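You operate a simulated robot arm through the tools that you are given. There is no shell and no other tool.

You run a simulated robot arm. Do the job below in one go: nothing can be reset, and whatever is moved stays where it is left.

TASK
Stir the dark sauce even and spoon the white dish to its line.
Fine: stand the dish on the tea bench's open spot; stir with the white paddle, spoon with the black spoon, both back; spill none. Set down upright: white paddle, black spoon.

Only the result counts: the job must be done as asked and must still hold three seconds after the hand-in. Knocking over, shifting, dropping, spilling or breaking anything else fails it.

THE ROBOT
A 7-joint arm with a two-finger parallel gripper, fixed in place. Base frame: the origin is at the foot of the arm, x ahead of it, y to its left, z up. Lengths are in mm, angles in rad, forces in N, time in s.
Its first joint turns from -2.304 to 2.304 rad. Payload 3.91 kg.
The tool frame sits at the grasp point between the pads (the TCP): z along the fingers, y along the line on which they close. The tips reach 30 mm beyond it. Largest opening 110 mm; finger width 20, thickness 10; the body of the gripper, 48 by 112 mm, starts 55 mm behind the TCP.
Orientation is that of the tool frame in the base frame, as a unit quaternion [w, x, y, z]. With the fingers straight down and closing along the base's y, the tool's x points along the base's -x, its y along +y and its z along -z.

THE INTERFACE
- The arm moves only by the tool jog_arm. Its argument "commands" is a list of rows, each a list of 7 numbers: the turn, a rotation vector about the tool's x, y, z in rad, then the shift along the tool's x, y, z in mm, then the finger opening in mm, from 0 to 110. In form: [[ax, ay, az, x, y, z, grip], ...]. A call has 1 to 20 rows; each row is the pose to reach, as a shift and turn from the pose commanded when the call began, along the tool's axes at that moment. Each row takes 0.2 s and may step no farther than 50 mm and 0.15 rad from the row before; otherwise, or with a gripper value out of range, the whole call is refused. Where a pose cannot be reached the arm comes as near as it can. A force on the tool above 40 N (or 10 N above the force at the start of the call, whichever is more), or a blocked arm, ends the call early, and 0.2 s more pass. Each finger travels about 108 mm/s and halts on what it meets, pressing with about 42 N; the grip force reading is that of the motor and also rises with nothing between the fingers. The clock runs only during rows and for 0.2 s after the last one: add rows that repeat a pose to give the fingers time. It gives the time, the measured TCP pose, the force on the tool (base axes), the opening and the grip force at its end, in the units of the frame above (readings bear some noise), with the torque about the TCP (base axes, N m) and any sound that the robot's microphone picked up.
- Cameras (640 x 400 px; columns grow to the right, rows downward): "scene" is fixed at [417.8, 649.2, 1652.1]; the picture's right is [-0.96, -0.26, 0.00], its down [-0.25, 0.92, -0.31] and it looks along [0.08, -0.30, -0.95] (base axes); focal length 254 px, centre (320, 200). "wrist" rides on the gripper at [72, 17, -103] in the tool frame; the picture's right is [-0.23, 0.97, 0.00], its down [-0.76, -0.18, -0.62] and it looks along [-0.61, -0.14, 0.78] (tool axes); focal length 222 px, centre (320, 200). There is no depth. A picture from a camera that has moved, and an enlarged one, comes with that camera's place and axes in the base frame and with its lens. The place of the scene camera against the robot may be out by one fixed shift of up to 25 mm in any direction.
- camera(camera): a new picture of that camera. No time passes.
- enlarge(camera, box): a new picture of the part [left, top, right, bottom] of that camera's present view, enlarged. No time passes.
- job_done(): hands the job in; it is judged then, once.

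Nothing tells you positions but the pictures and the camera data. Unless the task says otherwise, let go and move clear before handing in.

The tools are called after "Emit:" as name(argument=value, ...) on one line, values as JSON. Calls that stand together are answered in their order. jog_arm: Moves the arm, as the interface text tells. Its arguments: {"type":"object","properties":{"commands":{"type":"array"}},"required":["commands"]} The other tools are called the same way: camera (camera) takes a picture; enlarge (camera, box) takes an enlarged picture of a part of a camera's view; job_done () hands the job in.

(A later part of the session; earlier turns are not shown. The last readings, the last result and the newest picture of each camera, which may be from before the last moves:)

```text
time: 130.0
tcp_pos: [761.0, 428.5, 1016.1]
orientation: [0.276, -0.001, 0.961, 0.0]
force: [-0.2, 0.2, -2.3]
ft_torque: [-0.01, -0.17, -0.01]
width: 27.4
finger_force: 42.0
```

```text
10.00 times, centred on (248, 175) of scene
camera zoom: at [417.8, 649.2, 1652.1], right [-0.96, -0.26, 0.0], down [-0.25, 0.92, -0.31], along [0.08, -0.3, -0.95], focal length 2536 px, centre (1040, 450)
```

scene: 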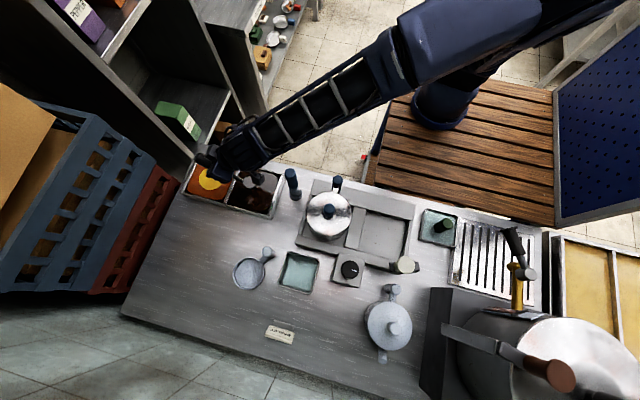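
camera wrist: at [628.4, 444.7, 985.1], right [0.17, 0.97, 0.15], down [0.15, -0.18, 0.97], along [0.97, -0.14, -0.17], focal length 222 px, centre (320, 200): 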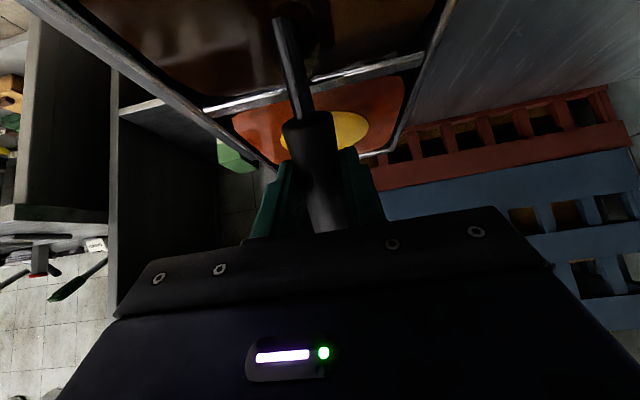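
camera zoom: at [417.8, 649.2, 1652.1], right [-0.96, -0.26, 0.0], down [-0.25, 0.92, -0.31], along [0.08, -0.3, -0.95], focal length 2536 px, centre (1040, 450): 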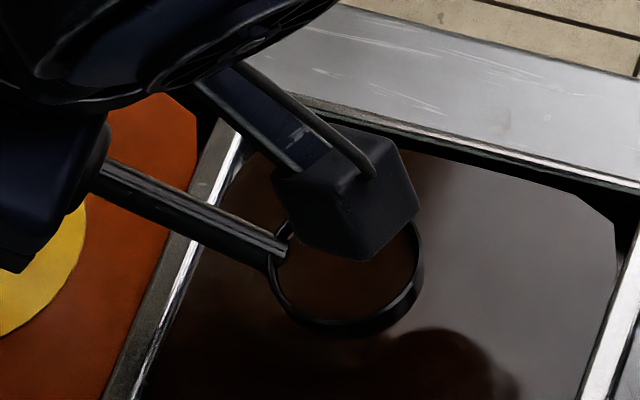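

The cup is full of dark sauce and level. I'll carry it very smoothly over to the dish.

Emit:
jog_arm(commands=[[0.0009, 0, 0.0014, 0.3, 1.4, -0.2, 0], [0.0034, 0, 0.0054, 1.1, 5.5, -0.7, 0], [0.0075, 0, 0.0121, 2.4, 12.3, -1.5, 0], [0.0132, 0, 0.0212, 4.2, 21.5, -2.6, 0], [0.0203, 0, 0.0325, 6.4, 33, -4, 0], [0.0285, 0, 0.0458, 9, 46.4, -5.6, 0], [0.0378, 0, 0.0607, 11.9, 61.5, -7.4, 0], [0.0479, 0, 0.0768, 15.1, 77.8, -9.4, 0], [0.0584, 0, 0.0937, 18.4, 94.9, -11.5, 0], [0.0693, 0, 0.1111, 21.9, 112.6, -13.6, 0], [0.0801, 0, 0.1285, 25.3, 130.2, -15.7, 0], [0.0906, 0, 0.1454, 28.6, 147.3, -17.8, 0], [0.1007, 0, 0.1615, 31.8, 163.6, -19.8, 0], [0.11, 0, 0.1764, 34.7, 178.7, -21.6, 0], [0.1182, 0, 0.1897, 37.3, 192.1, -23.2, 0], [0.1253, 0, 0.201, 39.5, 203.6, -24.6, 0], [0.131, 0, 0.2101, 41.3, 212.8, -25.7, 0], [0.1351, 0, 0.2168, 42.6, 219.6, -26.5, 0], [0.1376, 0, 0.2208, 43.4, 223.7, -27, 0], [0.1385, 0, 0.2222, 43.7, 225.1, -27.2, 0]])

Emit:
camera(camera="scene")

Emit:
enlarge(camera="scene", box=[180, 200, 340, 300])

Emit:
camera(camera="wrist")

```text
time: 134.2
tcp_pos: [710.0, 653.3, 1017.3]
orientation: [0.272, 0.125, 0.953, -0.036]
force: [0.2, -1.9, -2.3]
ft_torque: [-0.05, -0.17, 0.01]
width: 27.3
finger_force: 42.5
```

```text
taken
```

scene: 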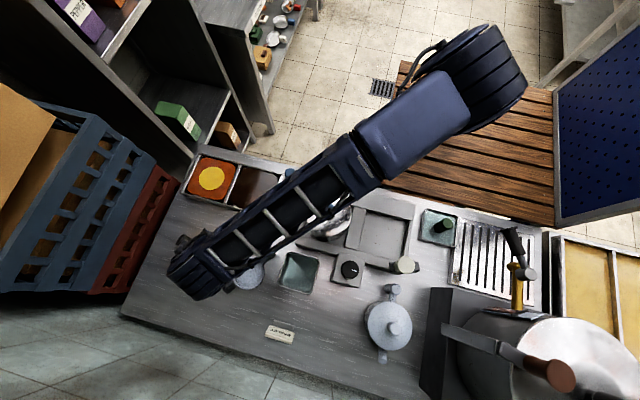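

```text
4.00 times, centred on (260, 250) of scene
camera zoom: at [417.8, 649.2, 1652.1], right [-0.96, -0.26, 0.0], down [-0.25, 0.92, -0.31], along [0.08, -0.3, -0.95], focal length 1014 px, centre (560, 0)
```

zoom: 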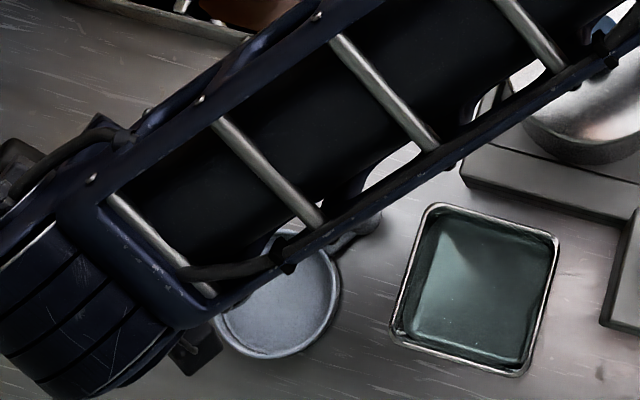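

```text
taken
camera wrist: at [601.9, 700.1, 1067.1], right [0.44, 0.89, 0.12], down [0.26, -0.25, 0.93], along [0.86, -0.38, -0.34], focal length 222 px, centre (320, 200)
```

wrist: 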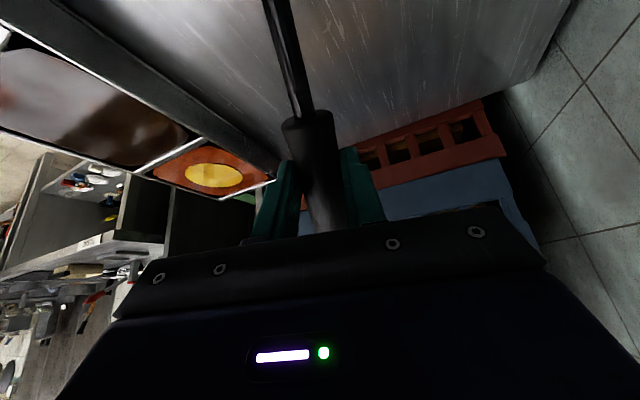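

The hand blocks the scene view of the cup, but the pose reads as commanded: the cup is next to and above the dish. I'll lower it to just above the dish rim, still level.

Emit:
jog_arm(commands=[[0, 0, 0, 2, 0, 4, 0], [0, 0, 0, 6, 0.1, 12, 0], [0, 0, 0, 11, 0.3, 22, 0], [0, 0, 0, 16, 0.4, 32.5, 0], [0, 0, 0, 20, 0.5, 40.5, 0], [0, 0, 0, 21.5, 0.5, 43.5, 0], [0, 0, 0, 21.5, 0.5, 43.5, 0]])

Emit:
enlarge(camera="scene", box=[190, 220, 310, 295])

```text
time: 135.8
tcp_pos: [714.8, 654.1, 967.6]
orientation: [0.273, 0.125, 0.953, -0.035]
force: [-1.2, -0.3, -2.9]
ft_torque: [-0.07, -0.18, -0.05]
width: 27.2
finger_force: 41.8
```

```text
5.33 times, centred on (250, 258) of scene
camera zoom: at [417.8, 649.2, 1652.1], right [-0.96, -0.26, 0.0], down [-0.25, 0.92, -0.31], along [0.08, -0.3, -0.95], focal length 1352 px, centre (693, -107)
```

zoom: 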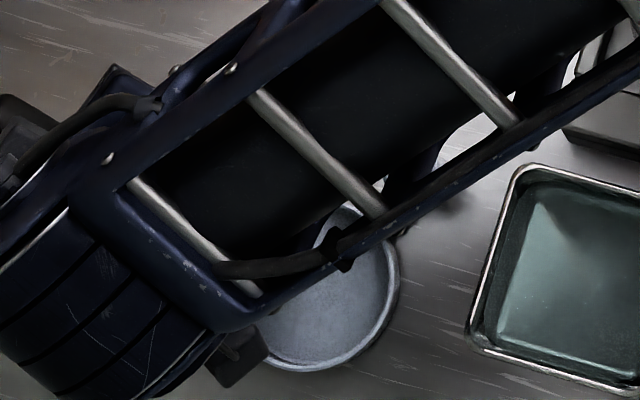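

Positioned. I'll now tip the cup forward slowly, keeping the lip over the dish centre, up to about 28° of tilt first.

Emit:
jog_arm(commands=[[0, -0.0268, 0, -0.1, 0, -2.9, 0], [0, -0.0536, 0, -0.2, 0, -5.7, 0], [0, -0.0972, 0, -0.1, 0, -10.7, 0], [0, -0.1408, 0, 0, 0, -15.6, 0], [0, -0.1845, 0, 0.5, 0, -20.5, 0], [0, -0.2281, 0, 1.1, 0, -25.4, 0], [0, -0.2718, 0, 2.1, 0, -30.3, 0], [0, -0.3154, 0, 3.1, 0, -35.2, 0], [0, -0.359, 0, 4.7, 0, -39.8, 0], [0, -0.4026, 0, 6.4, 0, -44.4, 0], [0, -0.4463, 0, 8.4, 0, -48.9, 0], [0, -0.4899, 0, 10.5, 0, -53.3, 0], [0, -0.4899, 0, 10.5, 0, -53.3, 0], [0, -0.4899, 0, 10.5, 0, -53.3, 0]])

Emit:
camera(camera="scene")

Emit:
enlarge(camera="scene", box=[190, 220, 310, 295])

```text
time: 138.8
tcp_pos: [679.3, 663.0, 1008.1]
orientation: [0.496, 0.113, 0.859, -0.066]
force: [0.2, -0.7, -2.8]
ft_torque: [-0.02, -0.08, 0.0]
width: 27.5
finger_force: 42.2
```

```text
taken
```

scene: 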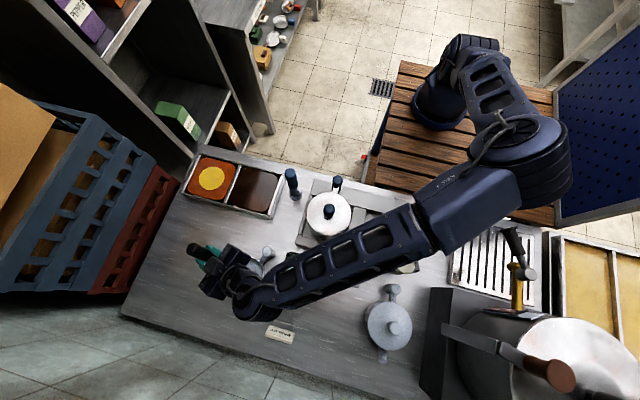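

```text
5.33 times, centred on (250, 258) of scene
camera zoom: at [417.8, 649.2, 1652.1], right [-0.96, -0.26, 0.0], down [-0.25, 0.92, -0.31], along [0.08, -0.3, -0.95], focal length 1352 px, centre (693, -107)
```

zoom: 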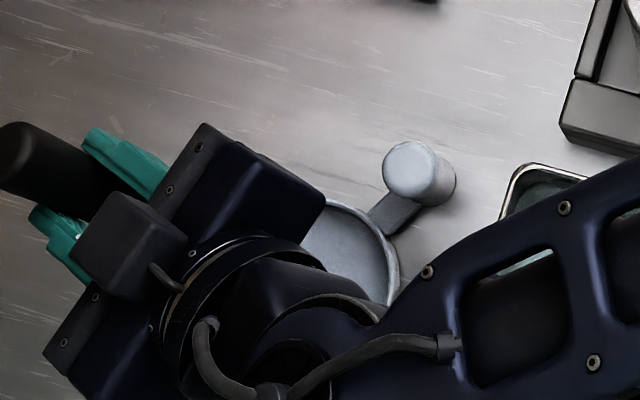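

Emit:
jog_arm(commands=[[0, -0.0436, 0, 0.4, 0, -4.9, 0], [0, -0.0873, 0, 0.9, 0, -9.7, 0], [0, -0.1309, 0, 1.6, 0, -14.6, 0], [0, -0.1745, 0, 2.6, 0, -19.4, 0], [0, -0.1745, 0, 2.6, 0, -19.4, 0], [0, -0.1745, 0, 2.6, 0, -19.4, 0], [0, -0.1745, 0, 2.6, 0, -19.4, 0]])

Emit:
enlarge(camera="scene", box=[190, 220, 310, 295])

Emit:
camera(camera="scene")

```text
time: 140.4
tcp_pos: [660.9, 667.4, 1014.9]
orientation: [0.568, 0.106, 0.812, -0.075]
force: [-0.5, 0.7, -2.6]
ft_torque: [-0.02, -0.03, 0.0]
width: 27.3
finger_force: 42.4
```

```text
5.33 times, centred on (250, 258) of scene
camera zoom: at [417.8, 649.2, 1652.1], right [-0.96, -0.26, 0.0], down [-0.25, 0.92, -0.31], along [0.08, -0.3, -0.95], focal length 1352 px, centre (693, -107)
```

zoom: 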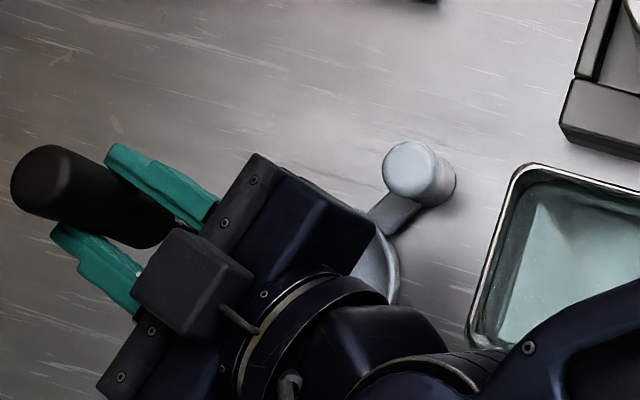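

```text
taken
```

scene: 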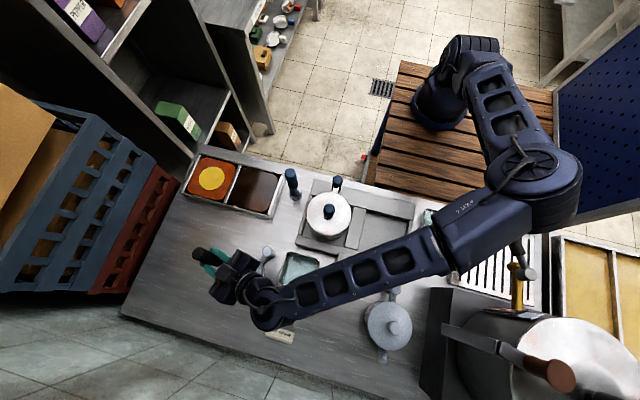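

Emit:
jog_arm(commands=[[0, -0.0436, 0, 0.5, 0, -5, 0], [0, -0.0873, 0, 1, 0, -10.1, 0], [0, -0.1309, 0, 1.9, 0, -15.1, 0], [0, -0.1745, 0, 2.9, 0, -20.1, 0], [0, -0.1745, 0, 2.9, 0, -20.1, 0], [0, -0.1745, 0, 2.9, 0, -20.1, 0], [0, -0.1745, 0, 2.9, 0, -20.1, 0], [0, -0.1745, 0, 2.9, 0, -20.1, 0]])

Emit:
camera(camera="scene")

Emit:
camera(camera="wrist")

```text
time: 142.2
tcp_pos: [642.0, 671.8, 1019.0]
orientation: [0.637, 0.1, 0.76, -0.084]
force: [0.3, -0.8, -2.0]
ft_torque: [0.02, -0.01, 0.03]
width: 27.1
finger_force: 42.1
```

```text
taken
```

scene: 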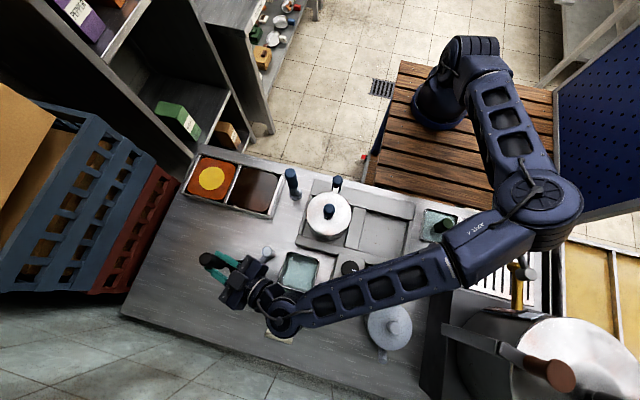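

```text
taken
camera wrist: at [535.7, 718.4, 965.9], right [0.29, 0.93, 0.22], down [-0.51, -0.05, 0.86], along [0.81, -0.36, 0.46], focal length 222 px, centre (320, 200)
```

wrist: 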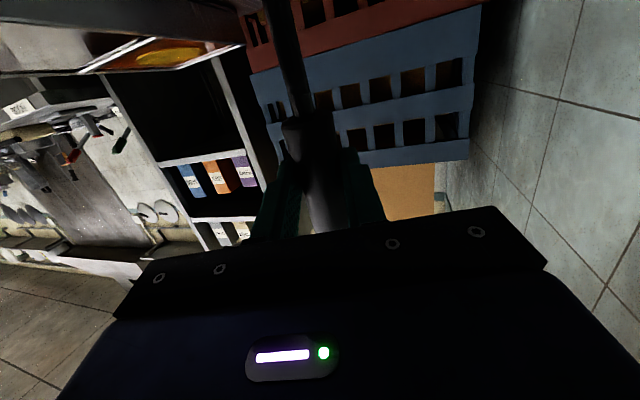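

The cup has been tipped nearly 50°, which should have emptied most of it. I'll tilt it back to level the same way.

Emit:
jog_arm(commands=[[0, 0.0436, 0, -0.1, 0, 5.2, 0], [0, 0.0873, 0, -0.1, 0, 10.2, 0], [0, 0.1309, 0, 0.3, 0, 15.3, 0], [0, 0.1745, 0, 0.7, 0, 20.3, 0], [0, 0.2182, 0, 1.4, 0, 25.2, 0], [0, 0.2618, 0, 2.4, 0, 30.1, 0], [0, 0.3054, 0, 3.6, 0, 34.8, 0], [0, 0.3491, 0, 4.9, 0, 39.5, 0], [0, 0.3927, 0, 6.8, 0, 43.9, 0], [0, 0.4363, 0, 8.8, 0, 48.5, 0], [0, 0.48, 0, 11.1, 0, 52.8, 0], [0, 0.5236, 0, 13.5, 0, 57, 0], [0, 0.5672, 0, 16.4, 0, 61.1, 0], [0, 0.6109, 0, 19.4, 0, 65.1, 0], [0, 0.6545, 0, 22.7, 0, 68.9, 0], [0, 0.6981, 0, 26, 0, 72.4, 0], [0, 0.7418, 0, 29.6, 0, 75.9, 0], [0, 0.7854, 0, 33.3, 0, 79.2, 0], [0, 0.839, 0, 37.6, 0, 82.9, 0]])

Emit:
camera(camera="scene")

Emit:
enlarge(camera="scene", box=[190, 220, 310, 295])

```text
time: 146.2
tcp_pos: [714.1, 653.1, 968.7]
orientation: [0.272, 0.124, 0.954, -0.035]
force: [-0.9, 0.2, -1.7]
ft_torque: [-0.03, -0.25, -0.02]
width: 27.3
finger_force: 42.0
```

```text
taken
```

scene: 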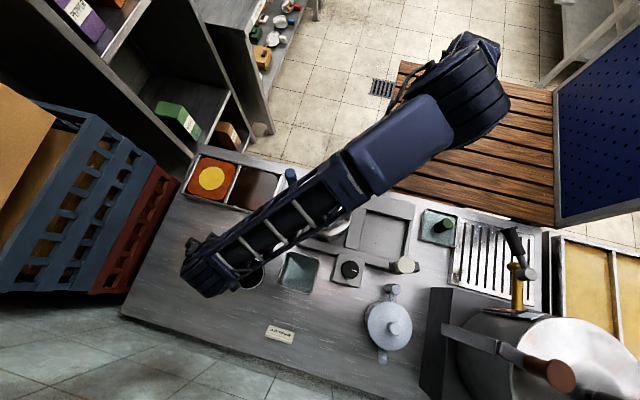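

```text
5.33 times, centred on (250, 258) of scene
camera zoom: at [417.8, 649.2, 1652.1], right [-0.96, -0.26, 0.0], down [-0.25, 0.92, -0.31], along [0.08, -0.3, -0.95], focal length 1352 px, centre (693, -107)
```

zoom: 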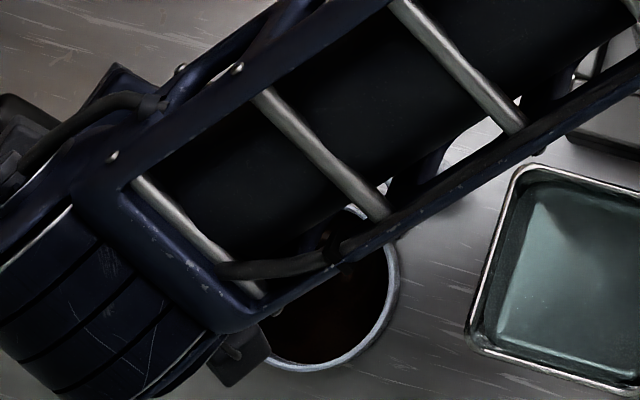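

The dish now holds dark sauce. I'll lift away and go back over the pan so I can see the dish's level.

Emit:
jog_arm(commands=[[0, 0, 0, -6, 0, -9.7, 0], [0, 0, 0, -16, 0, -25.7, 0], [0, 0, 0, -25.4, 0, -40.7, 0], [-0.0017, 0, -0.0028, -26.5, -2.6, -40, 0], [-0.0069, 0, -0.011, -29.8, -10.1, -38, 0], [-0.0151, 0, -0.0242, -35, -22.3, -34.7, 0], [-0.0261, 0, -0.0418, -42, -38.5, -30.3, 0], [-0.0392, 0, -0.0629, -50.4, -57.9, -25.1, 0], [-0.0538, 0, -0.0864, -59.7, -79.5, -19.3, 0], [-0.0693, 0, -0.1111, -69.6, -102.3, -13.2, 0], [-0.0847, 0, -0.1358, -79.4, -125.1, -7.1, 0], [-0.0993, 0, -0.1593, -88.7, -146.7, -1.3, 0], [-0.1124, 0, -0.1804, -97.1, -166.1, 3.9, 0], [-0.1234, 0, -0.198, -104.1, -182.3, 8.3, 0], [-0.1316, 0, -0.2112, -109.3, -194.5, 11.6, 0], [-0.1368, 0, -0.2194, -112.6, -202, 13.6, 0], [-0.1385, 0, -0.2222, -113.7, -204.6, 14.3, 0]])

Emit:
camera(camera="scene")

Emit:
enlarge(camera="scene", box=[220, 245, 284, 295])

Emit:
enlarge(camera="scene", box=[216, 155, 280, 195])

```text
time: 149.8
tcp_pos: [762.0, 429.1, 1016.1]
orientation: [0.275, -0.001, 0.962, 0.0]
force: [-0.4, -0.8, -3.3]
ft_torque: [0.01, -0.21, 0.01]
width: 27.3
finger_force: 41.8
```

```text
taken
```

scene: 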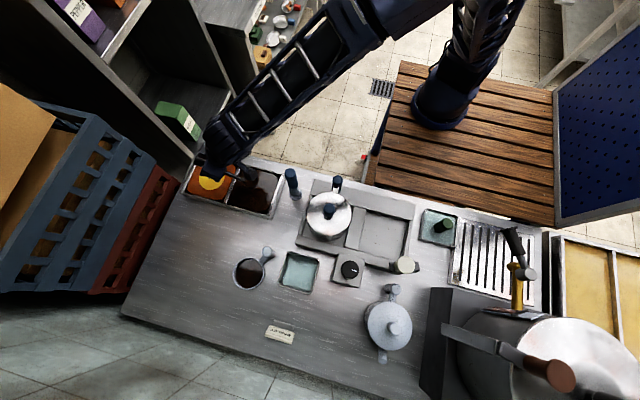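

```text
8.00 times, centred on (252, 270) of scene
camera zoom: at [417.8, 649.2, 1652.1], right [-0.96, -0.26, 0.0], down [-0.25, 0.92, -0.31], along [0.08, -0.3, -0.95], focal length 2028 px, centre (864, -360)
```

zoom: 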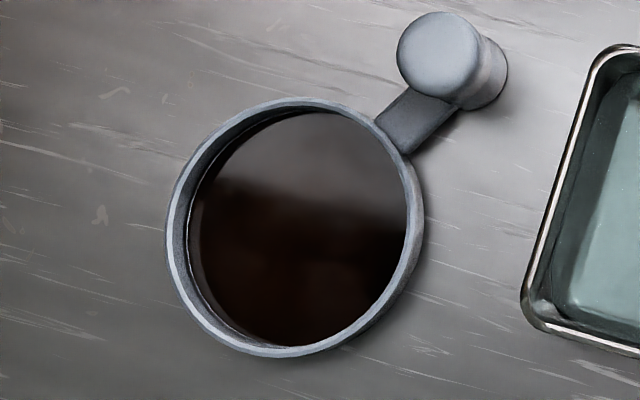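

```text
10.00 times, centred on (248, 175) of scene
camera zoom: at [417.8, 649.2, 1652.1], right [-0.96, -0.26, 0.0], down [-0.25, 0.92, -0.31], along [0.08, -0.3, -0.95], focal length 2536 px, centre (1040, 450)
```

zoom: 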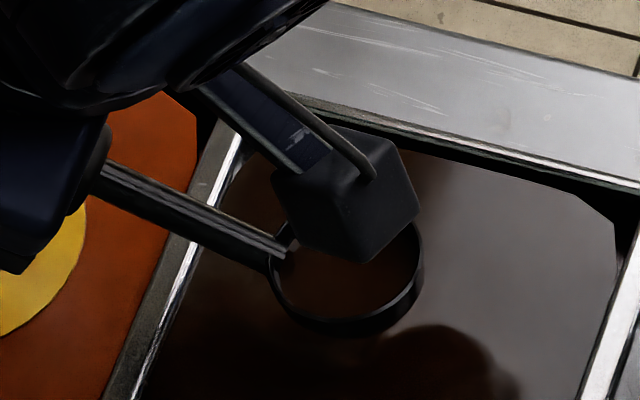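

Emit:
enlarge(camera="scene", box=[230, 255, 270, 295])

Emit:
enlarge(camera="scene", box=[230, 255, 254, 270])

Emit:
enlarge(camera="scene", box=[240, 275, 268, 292])

```text
10.00 times, centred on (250, 275) of scene
camera zoom: at [417.8, 649.2, 1652.1], right [-0.96, -0.26, 0.0], down [-0.25, 0.92, -0.31], along [0.08, -0.3, -0.95], focal length 2536 px, centre (1020, -550)
```

zoom: 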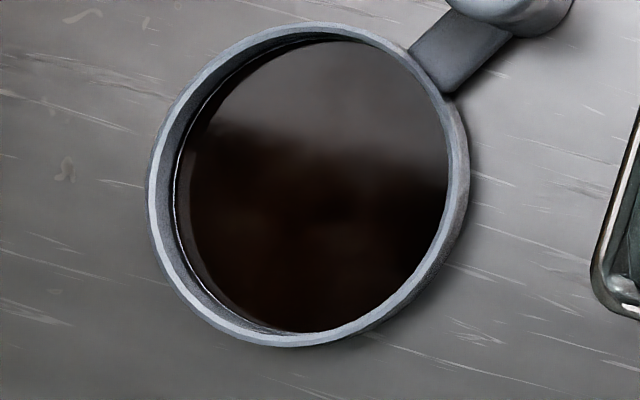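

```text
16.00 times, centred on (242, 262) of scene
camera zoom: at [417.8, 649.2, 1652.1], right [-0.96, -0.26, 0.0], down [-0.25, 0.92, -0.31], along [0.08, -0.3, -0.95], focal length 4057 px, centre (1568, -800)
```

zoom: 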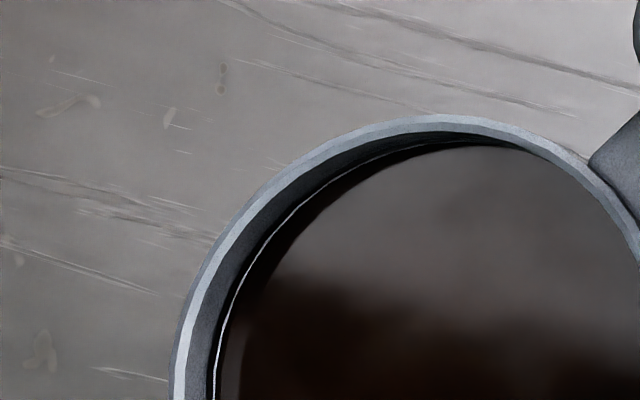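

```text
16.00 times, centred on (254, 284) of scene
camera zoom: at [417.8, 649.2, 1652.1], right [-0.96, -0.26, 0.0], down [-0.25, 0.92, -0.31], along [0.08, -0.3, -0.95], focal length 4057 px, centre (1376, -1136)
```

zoom: 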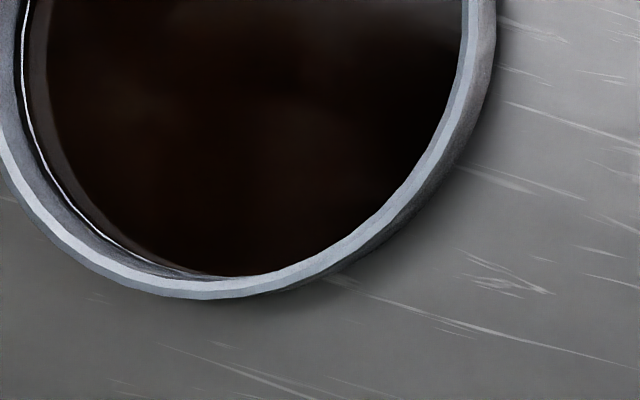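

The sauce in the dish looks very close to the black line, just under it. To judge it, I'll yaw the hand while the cup stays over the pan so the wrist camera can see the dish.

Emit:
jog_arm(commands=[[-0.0692, 0, -0.1111, 0.5, 11.8, -0.3, 0], [-0.1385, 0, -0.2222, 2.3, 23.3, -1.4, 0], [-0.2077, 0, -0.3333, 5.3, 34.6, -3.3, 0], [-0.2769, 0, -0.4444, 9.6, 45.2, -6, 0], [-0.3462, 0, -0.5555, 15, 55.1, -9.4, 0], [-0.4154, 0, -0.6665, 21.5, 64.1, -13.4, 0], [-0.4846, 0, -0.7776, 28.9, 72, -18, 0], [-0.5538, 0, -0.8887, 37.1, 78.7, -23.1, 0], [-0.6231, 0, -0.9998, 46, 84.1, -28.7, 0], [-0.6923, 0, -1.1109, 55.4, 88, -34.5, 0]])

Emit:
camera(camera="wrist")

Emit:
camera(camera="scene")

```text
time: 152.0
tcp_pos: [696.2, 517.4, 1017.1]
orientation: [0.218, -0.587, 0.762, 0.168]
force: [0.1, 0.6, -1.0]
ft_torque: [0.13, -0.05, -0.01]
width: 27.4
finger_force: 42.2
```

```text
taken
camera wrist: at [650.0, 409.3, 1067.2], right [-0.89, 0.43, 0.12], down [0.25, 0.26, 0.93], along [0.37, 0.86, -0.34], focal length 222 px, centre (320, 200)
```

wrist: 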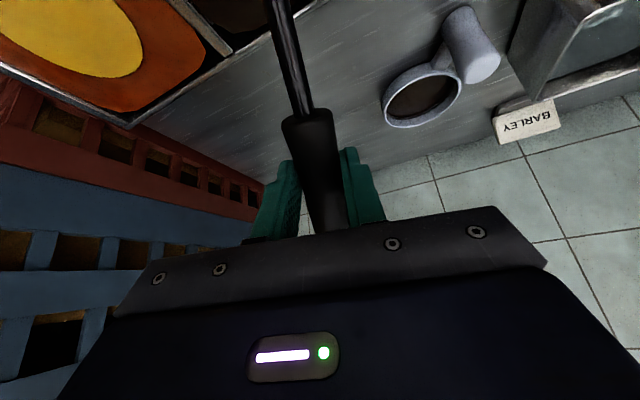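

```text
taken
```

scene: 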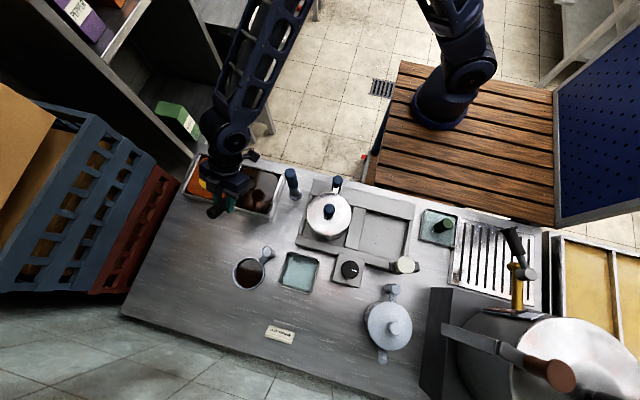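

Emit:
enlarge(camera="wrist", box=[372, 55, 476, 135])

Emit:
enlarge(camera="wrist", box=[380, 90, 444, 130])

Emit:
enlarge(camera="wrist", box=[424, 70, 472, 110])

```text
5.00 times, centred on (424, 95) of wrist
camera zoom: at [650.0, 409.3, 1067.2], right [-0.89, 0.43, 0.12], down [0.25, 0.26, 0.93], along [0.37, 0.86, -0.34], focal length 1111 px, centre (-200, 725)
```

zoom: 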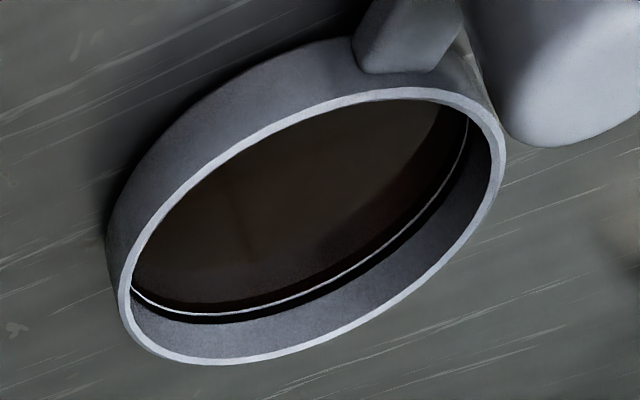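

```text
10.00 times, centred on (412, 110) of wrist
camera zoom: at [650.0, 409.3, 1067.2], right [-0.89, 0.43, 0.12], down [0.25, 0.26, 0.93], along [0.37, 0.86, -0.34], focal length 2221 px, centre (-600, 1100)
```

zoom: 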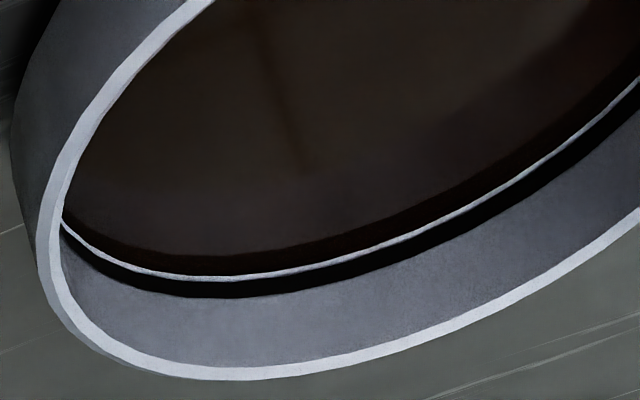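

```text
10.00 times, centred on (448, 90) of wrist
camera zoom: at [650.0, 409.3, 1067.2], right [-0.89, 0.43, 0.12], down [0.25, 0.26, 0.93], along [0.37, 0.86, -0.34], focal length 2221 px, centre (-960, 1300)
```

zoom: 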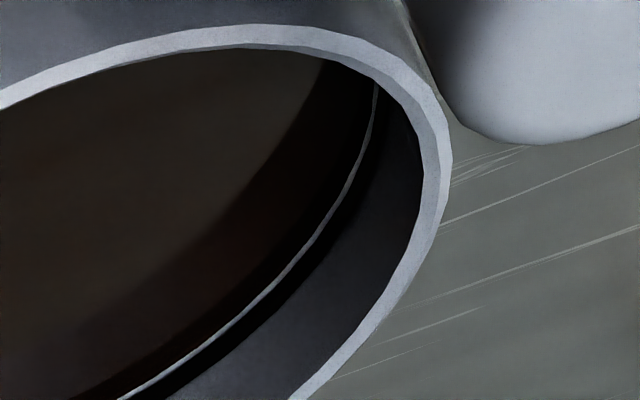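

The view is clear: the sauce surface sits just below the black line (about half a millimetre under its lower edge), so a bit more is needed. The cup keeps some residue; I'll refill it here in the pan with this hand direction, which is free of obstacles.

Emit:
jog_arm(commands=[[0, -0.0526, 0, 5.1, 0, 1.9, 0], [0, -0.1051, 0, 10.2, 0, 3.7, 0], [0, -0.1577, 0, 15.4, 0, 5.6, 0], [0, -0.2103, 0, 20.5, 0, 7.4, 0], [0, -0.2628, 0, 25.6, 0, 9.3, 0], [0, -0.3154, 0, 30.7, 0, 11.1, 0], [0, -0.3154, 0, 34.7, 0, 17.5, 0], [0, -0.3154, 0, 38.7, 0, 23.9, 0], [0, -0.3154, 0, 41, 0, 27.6, 0], [0, -0.3154, 0, 42.4, 0, 29.8, 0], [0, -0.3154, 0, 42.4, 0, 29.8, 0]])

Emit:
camera(camera="scene")

Emit:
enlarge(camera="scene", box=[200, 150, 296, 210])

```text
time: 154.4
tcp_pos: [691.6, 497.4, 970.9]
orientation: [0.336, -0.552, 0.718, 0.258]
force: [-0.7, 1.9, 15.2]
ft_torque: [-0.92, 0.14, -0.06]
width: 27.2
finger_force: 42.1
```

```text
taken
```

scene: 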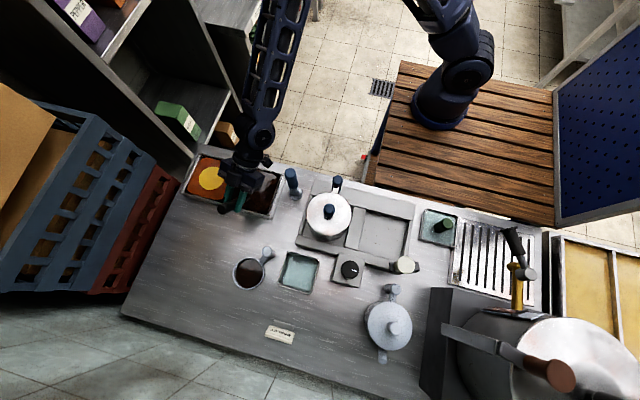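

```text
6.67 times, centred on (248, 180) of scene
camera zoom: at [417.8, 649.2, 1652.1], right [-0.96, -0.26, 0.0], down [-0.25, 0.92, -0.31], along [0.08, -0.3, -0.95], focal length 1690 px, centre (800, 333)
```

zoom: 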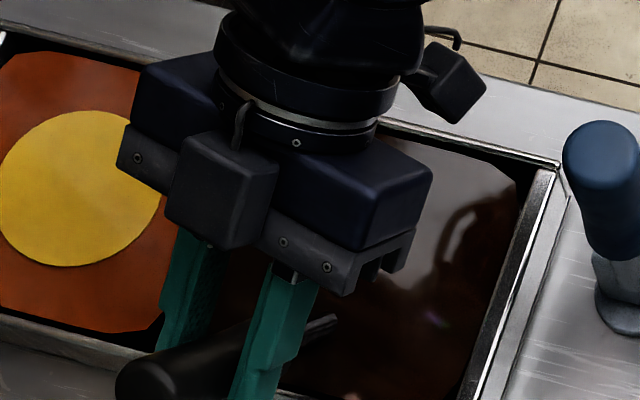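

There's contact with the floor again (15 N), which may twist the spoon in the grip. I'll back off immediately and check the spoon's attitude.

Emit:
jog_arm(commands=[[0, 0, 0, -3, 0, -2.5, 0], [0, 0, 0, -4.6, 0, -3.9, 0]])

Emit:
camera(camera="wrist")

Emit:
enlarge(camera="wrist", box=[200, 0, 440, 150])

```text
time: 155.0
tcp_pos: [692.6, 497.3, 975.3]
orientation: [0.335, -0.553, 0.718, 0.258]
force: [-0.2, -1.0, -2.9]
ft_torque: [0.11, -0.04, -0.01]
width: 27.2
finger_force: 42.4
```

```text
taken
camera wrist: at [642.7, 379.8, 986.6], right [-0.9, 0.39, 0.17], down [0.18, -0.03, 0.98], along [0.39, 0.92, -0.04], focal length 222 px, centre (320, 200)
```

wrist: 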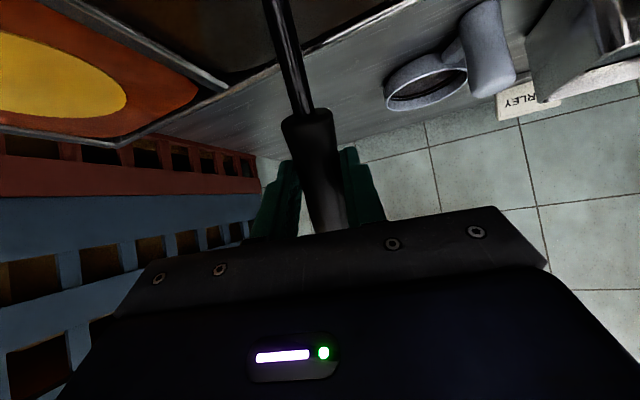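

```text
2.67 times, centred on (320, 75) of wrist
camera zoom: at [642.7, 379.8, 986.6], right [-0.9, 0.39, 0.17], down [0.18, -0.03, 0.98], along [0.39, 0.92, -0.04], focal length 592 px, centre (320, 533)
```

zoom: 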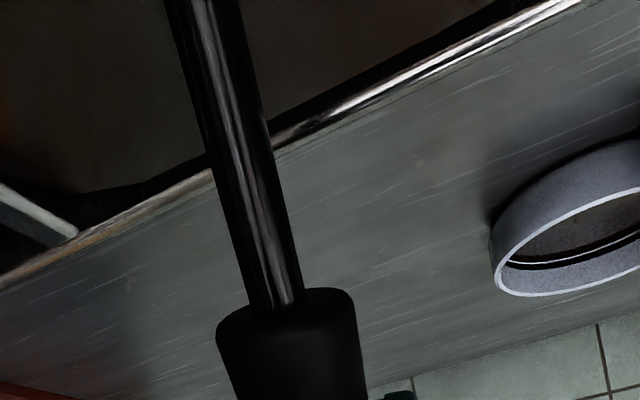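

The spoon has slid about 10 mm along its handle in the grip, which explains the early contact (floor ≈ 840). It should be filled now; I'll raise it slowly out of the sauce, still slightly tipped so it drains to a safe level, then level it.

Emit:
jog_arm(commands=[[0, 0, 0, -2.3, 0, -1.9, 0], [0, 0, 0, -5.4, 0, -4.5, 0], [0, 0, 0, -9.2, 0, -7.7, 0], [0, 0, 0, -13.8, 0, -11.6, 0], [0, 0, 0, -19.9, 0, -16.7, 0], [0, 0, 0, -27.6, 0, -23.1, 0], [0, 0, 0, -36.8, 0, -30.9, 0], [0, 0, 0, -46, 0, -38.6, 0], [0, 0, 0, -53.6, 0, -45, 0], [0, 0, 0, -53.6, 0, -45, 0], [0, 0, 0, -53.6, 0, -45, 0], [0, 0, 0, -53.6, 0, -45, 0]])

Emit:
camera(camera="scene")

Emit:
enlarge(camera="scene", box=[200, 140, 296, 200])

```text
time: 157.6
tcp_pos: [695.5, 494.1, 1044.1]
orientation: [0.334, -0.552, 0.719, 0.257]
force: [-1.2, 0.8, -3.0]
ft_torque: [0.12, -0.07, 0.01]
width: 27.2
finger_force: 41.5
```

```text
taken
```

scene: 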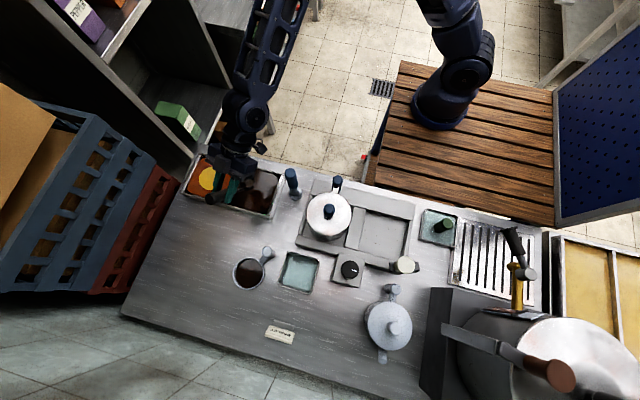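

```text
6.67 times, centred on (248, 170) of scene
camera zoom: at [417.8, 649.2, 1652.1], right [-0.96, -0.26, 0.0], down [-0.25, 0.92, -0.31], along [0.08, -0.3, -0.95], focal length 1690 px, centre (800, 400)
```

zoom: 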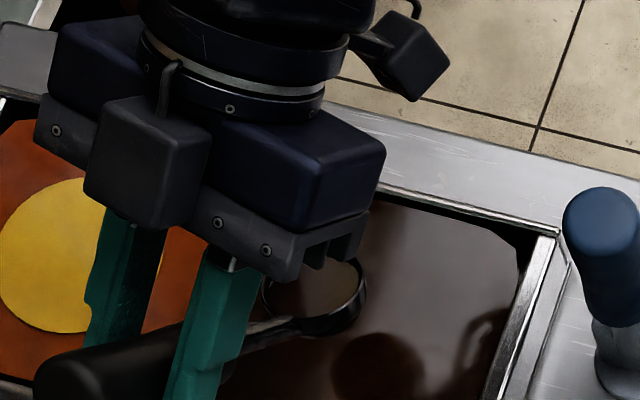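

The cup is filled again. I'll level it and then carry it, without any yaw, straight over to the dish with a smooth profile.

Emit:
jog_arm(commands=[[0, 0.03, 0, 0.3, 0, 3, 0], [0, 0.09, 0, 0.9, 0, 9.1, 0], [0, 0.16, 0, 1.7, 0, 16.2, 0], [0, 0.23, 0, 2.4, 0, 23.3, 0], [0, 0.29, 0, 3, 0, 29.3, 0], [0, 0.3154, 0, 3.3, 0, 31.9, 0], [0, 0.3154, 0, 3.3, 0, 31.9, 0]])

Emit:
camera(camera="wrist")

Emit:
enlarge(camera="scene", box=[200, 140, 296, 200])

```text
time: 159.2
tcp_pos: [698.2, 517.8, 1022.1]
orientation: [0.218, -0.586, 0.762, 0.168]
force: [-0.3, -0.4, -2.9]
ft_torque: [0.16, -0.01, 0.01]
width: 26.9
finger_force: 41.8
```

```text
taken
camera wrist: at [652.6, 410.7, 1071.3], right [-0.89, 0.44, 0.12], down [0.25, 0.26, 0.93], along [0.38, 0.86, -0.34], focal length 222 px, centre (320, 200)
```

wrist: 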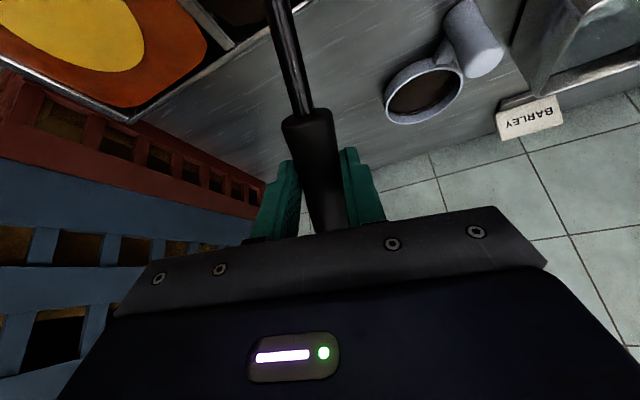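

```text
6.67 times, centred on (248, 170) of scene
camera zoom: at [417.8, 649.2, 1652.1], right [-0.96, -0.26, 0.0], down [-0.25, 0.92, -0.31], along [0.08, -0.3, -0.95], focal length 1690 px, centre (800, 400)
```

zoom: 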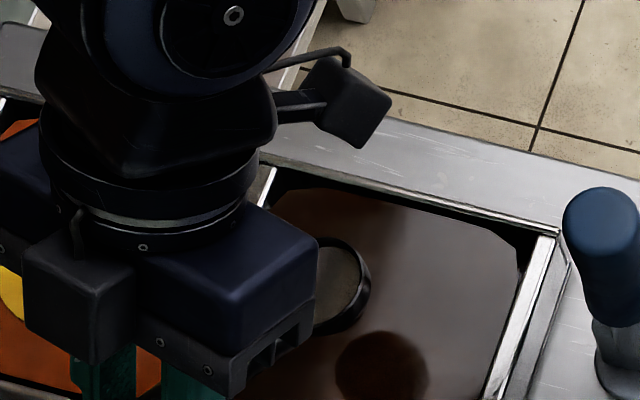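

Emit:
enlarge(camera="wrist", box=[240, 0, 400, 100])

Emit:
enlarge(camera="wrist", box=[240, 90, 400, 240])

```text
4.00 times, centred on (320, 50) of wrist
camera zoom: at [652.6, 410.7, 1071.3], right [-0.89, 0.44, 0.12], down [0.25, 0.26, 0.93], along [0.38, 0.86, -0.34], focal length 888 px, centre (320, 800)
```

zoom: 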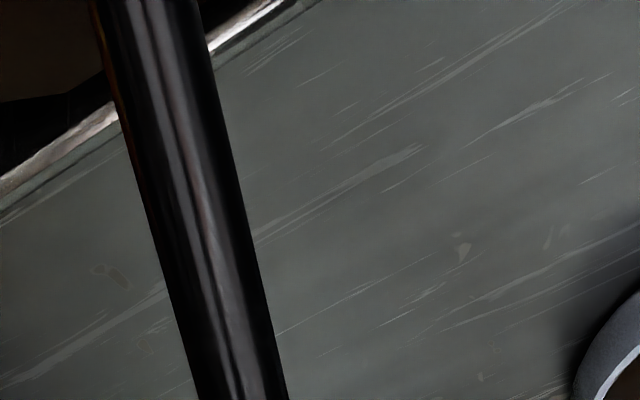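

```text
2.67 times, centred on (320, 165) of wrist
camera zoom: at [652.6, 410.7, 1071.3], right [-0.89, 0.44, 0.12], down [0.25, 0.26, 0.93], along [0.38, 0.86, -0.34], focal length 592 px, centre (320, 293)
```

zoom: 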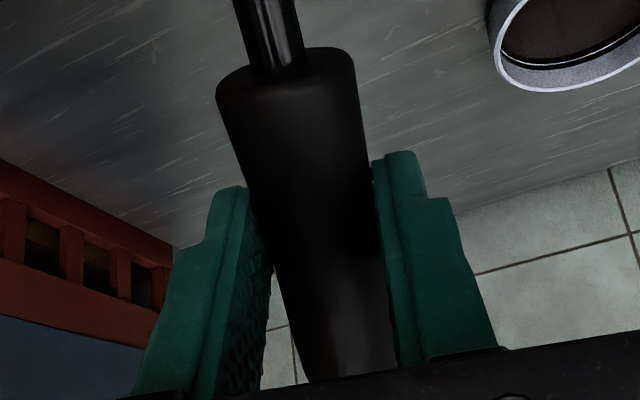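

I'm not fully sure the cup is exactly level in the grip, so I'll keep generous clearance: raise another 20 mm, then glide smoothly to the dish.

Emit:
jog_arm(commands=[[0, 0, 0, -4, 0, -6.4, 0], [0, 0, 0, -10.6, 0, -17, 0], [0, 0, 0, -12.2, 1, -16, 0], [0, 0, 0, -16.9, 3.9, -13.1, 0], [0, 0, 0, -24.6, 8.6, -8.2, 0], [0, 0, 0, -35.1, 15, -1.7, 0], [0, 0, 0, -48, 22.8, 6.3, 0], [0, 0, 0, -63, 32, 15.7, 0], [0, 0, 0, -79.5, 42.1, 26, 0], [0, 0, 0, -97.2, 52.8, 37, 0], [0, 0, 0, -115.4, 64, 48.3, 0], [0, 0, 0, -133.5, 75.1, 59.6, 0], [0, 0, 0, -151.2, 85.8, 70.6, 0], [0, 0, 0, -167.7, 95.9, 81, 0], [0, 0, 0, -182.7, 105.1, 90.3, 0], [0, 0, 0, -195.6, 112.9, 98.3, 0], [0, 0, 0, -206.1, 119.3, 104.8, 0], [0, 0, 0, -213.8, 124, 109.7, 0], [0, 0, 0, -218.5, 126.9, 112.6, 0], [0, 0, 0, -220.1, 127.9, 113.6, 0]])

Emit:
camera(camera="scene")

Emit:
enlarge(camera="scene", box=[190, 220, 310, 295])

```text
time: 163.4
tcp_pos: [636.9, 789.8, 1041.3]
orientation: [0.217, -0.586, 0.762, 0.168]
force: [0.1, 0.5, -2.6]
ft_torque: [0.21, -0.06, 0.0]
width: 27.1
finger_force: 41.7
```

```text
taken
```

scene: 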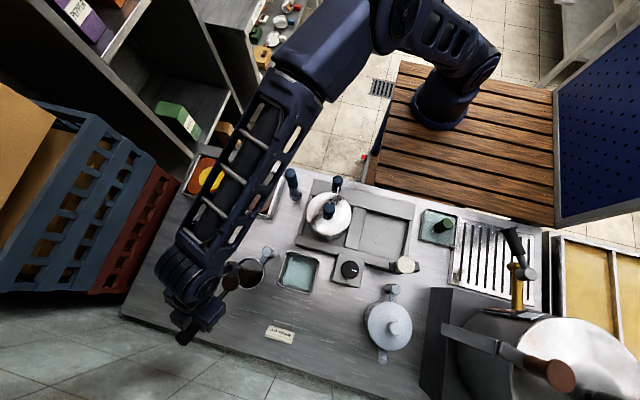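

```text
5.33 times, centred on (250, 258) of scene
camera zoom: at [417.8, 649.2, 1652.1], right [-0.96, -0.26, 0.0], down [-0.25, 0.92, -0.31], along [0.08, -0.3, -0.95], focal length 1352 px, centre (693, -107)
```

zoom: 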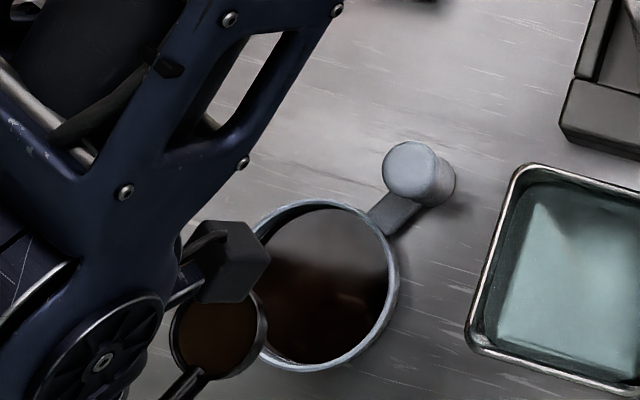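

From here the scene camera can see both the cup and the dish. I'll lower the cup and tip it gradually to a modest angle, then look at the level.

Emit:
jog_arm(commands=[[0, 0, 0, 5, 0, 8, 0], [0, 0, 0, 14, 0, 22.5, 0], [0, 0, 0, 22, 0, 35.3, 0], [0, 0, 0, 27, 0, 43.3, 0], [0, -0.0312, 0, 27.6, 0, 40.4, 0], [0, -0.0623, 0, 28.3, 0, 37.5, 0], [0, -0.1016, 0, 29.3, 0, 33.6, 0], [0, -0.1408, 0, 30.3, 0, 29.8, 0], [0, -0.1845, 0, 31.8, 0, 25.3, 0], [0, -0.2281, 0, 33.4, 0, 20.8, 0], [0, -0.2718, 0, 35.5, 0, 16.5, 0], [0, -0.3154, 0, 37.6, 0, 12.3, 0], [0, -0.359, 0, 39.8, 0, 7.7, 0], [0, -0.4026, 0, 42.3, 0, 3.4, 0], [0, -0.4463, 0, 45.3, 0, -0.4, 0], [0, -0.4899, 0, 48.6, 0, -4, 0], [0, -0.4899, 0, 48.6, 0, -4, 0], [0, -0.4899, 0, 48.6, 0, -4, 0], [0, -0.4899, 0, 48.6, 0, -4, 0]])

Emit:
camera(camera="scene")

Emit:
enlarge(camera="scene", box=[190, 220, 310, 295])

Emit:
enlarge(camera="scene", box=[226, 250, 274, 295])

```text
time: 167.4
tcp_pos: [625.7, 746.9, 1018.4]
orientation: [0.396, -0.528, 0.687, 0.305]
force: [-0.1, -1.2, -1.8]
ft_torque: [0.08, -0.03, 0.02]
width: 27.3
finger_force: 42.3
```

```text
taken
```

scene: 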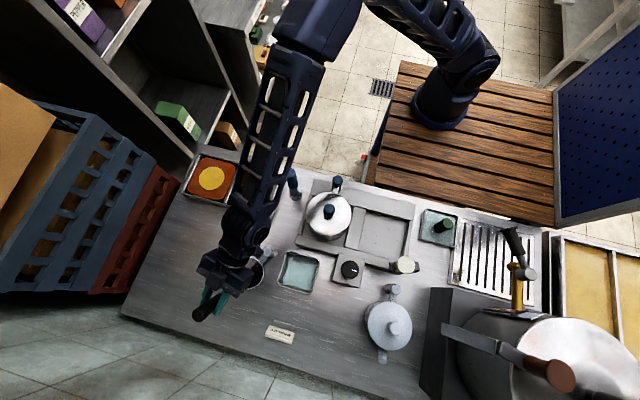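

```text
5.33 times, centred on (250, 258) of scene
camera zoom: at [417.8, 649.2, 1652.1], right [-0.96, -0.26, 0.0], down [-0.25, 0.92, -0.31], along [0.08, -0.3, -0.95], focal length 1352 px, centre (693, -107)
```

zoom: 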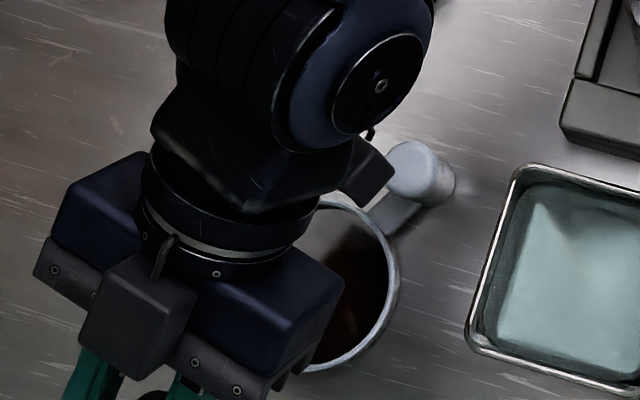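

```text
8.89 times, centred on (250, 272) of scene
camera zoom: at [417.8, 649.2, 1652.1], right [-0.96, -0.26, 0.0], down [-0.25, 0.92, -0.31], along [0.08, -0.3, -0.95], focal length 2254 px, centre (942, -444)
```

zoom: 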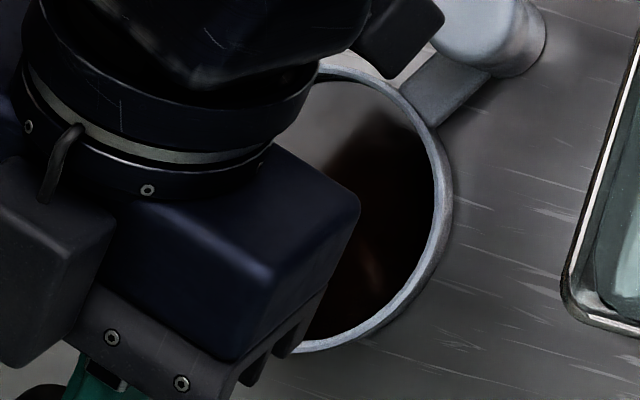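

I can't judge the level from here with the hand in the way. I'll level the cup, go back over the pan and look with the wrist camera as before.

Emit:
jog_arm(commands=[[0, 0.03, 0, -2.5, 0, 1.6, 0], [0, 0.09, 0, -7.5, 0, 4.8, 0], [0, 0.15, 0, -12.6, 0, 8.1, 0], [0, 0.21, 0, -17.6, 0, 11.3, 0], [0, 0.27, 0, -22.6, 0, 14.5, 0], [0, 0.33, 0, -27.6, 0, 17.8, 0], [0, 0.39, 0, -32.6, 0, 21, 0], [0, 0.44, 0, -36.8, 0, 23.7, 0], [0, 0.475, 0, -39.8, 0, 25.6, 0], [0, 0.4899, 0, -41, 0, 26.4, 0], [0, 0.4899, 0, -41, 0, 26.4, 0]])

Emit:
jog_arm(commands=[[0, 0, 0, 1.6, -1, -1, 0], [0, 0, 0, 6.3, -3.9, -3.9, 0], [0, 0, 0, 14, -8.6, -8.8, 0], [0, 0, 0, 24.5, -15, -15.3, 0], [0, 0, 0, 37.4, -22.8, -23.3, 0], [0, 0, 0, 52.4, -32, -32.7, 0], [0, 0, 0, 68.9, -42.1, -43, 0], [0, 0, 0, 86.6, -52.8, -54, 0], [0, 0, 0, 104.8, -64, -65.3, 0], [0, 0, 0, 122.9, -75.1, -76.6, 0], [0, 0, 0, 140.6, -85.8, -87.6, 0], [0, 0, 0, 157.1, -95.9, -98, 0], [0, 0, 0, 172.1, -105.1, -107.3, 0], [0, 0, 0, 185, -112.9, -115.3, 0], [0, 0, 0, 195.5, -119.3, -121.8, 0], [0, 0, 0, 203.2, -124, -126.7, 0], [0, 0, 0, 207.9, -126.9, -129.6, 0], [0, 0, 0, 209.5, -127.9, -130.6, 0]])

Emit:
camera(camera="wrist")

Emit:
enlarge(camera="wrist", box=[380, 80, 444, 120])

Emit:
enlarge(camera="scene", box=[224, 250, 272, 295])

```text
time: 169.8
tcp_pos: [638.0, 790.2, 1040.9]
orientation: [0.217, -0.586, 0.762, 0.168]
force: [0.5, -1.0, -2.4]
ft_torque: [0.22, -0.05, 0.01]
width: 27.0
finger_force: 42.4
```

```text
time: 173.6
tcp_pos: [697.6, 518.6, 1042.6]
orientation: [0.217, -0.586, 0.762, 0.168]
force: [0.2, -0.2, -2.2]
ft_torque: [0.18, -0.03, -0.01]
width: 27.5
finger_force: 41.7
```

```text
taken
camera wrist: at [651.4, 410.9, 1091.8], right [-0.89, 0.44, 0.12], down [0.25, 0.26, 0.93], along [0.38, 0.86, -0.34], focal length 222 px, centre (320, 200)
```

wrist: 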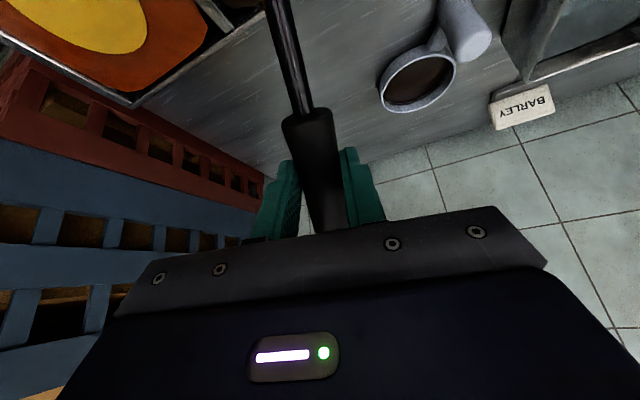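

```text
10.00 times, centred on (412, 100) of wrist
camera zoom: at [651.4, 410.9, 1091.8], right [-0.89, 0.44, 0.12], down [0.25, 0.26, 0.93], along [0.38, 0.86, -0.34], focal length 2221 px, centre (-600, 1200)
```

zoom: 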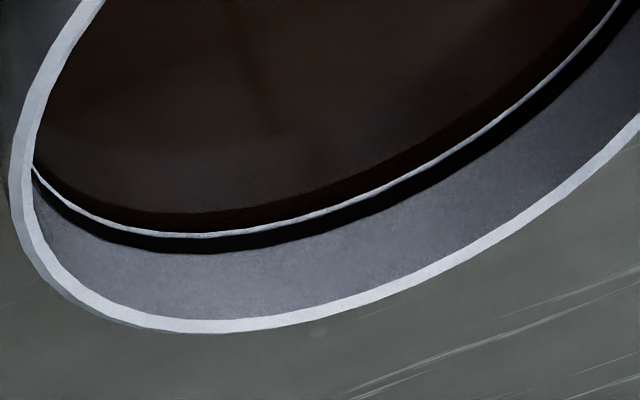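

```text
8.89 times, centred on (248, 272) of scene
camera zoom: at [417.8, 649.2, 1652.1], right [-0.96, -0.26, 0.0], down [-0.25, 0.92, -0.31], along [0.08, -0.3, -0.95], focal length 2254 px, centre (960, -444)
```

zoom: 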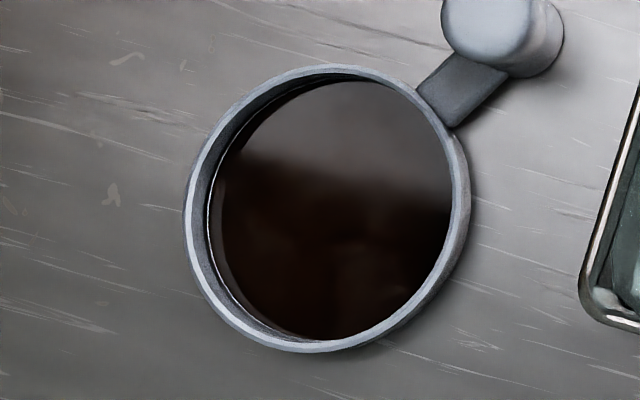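

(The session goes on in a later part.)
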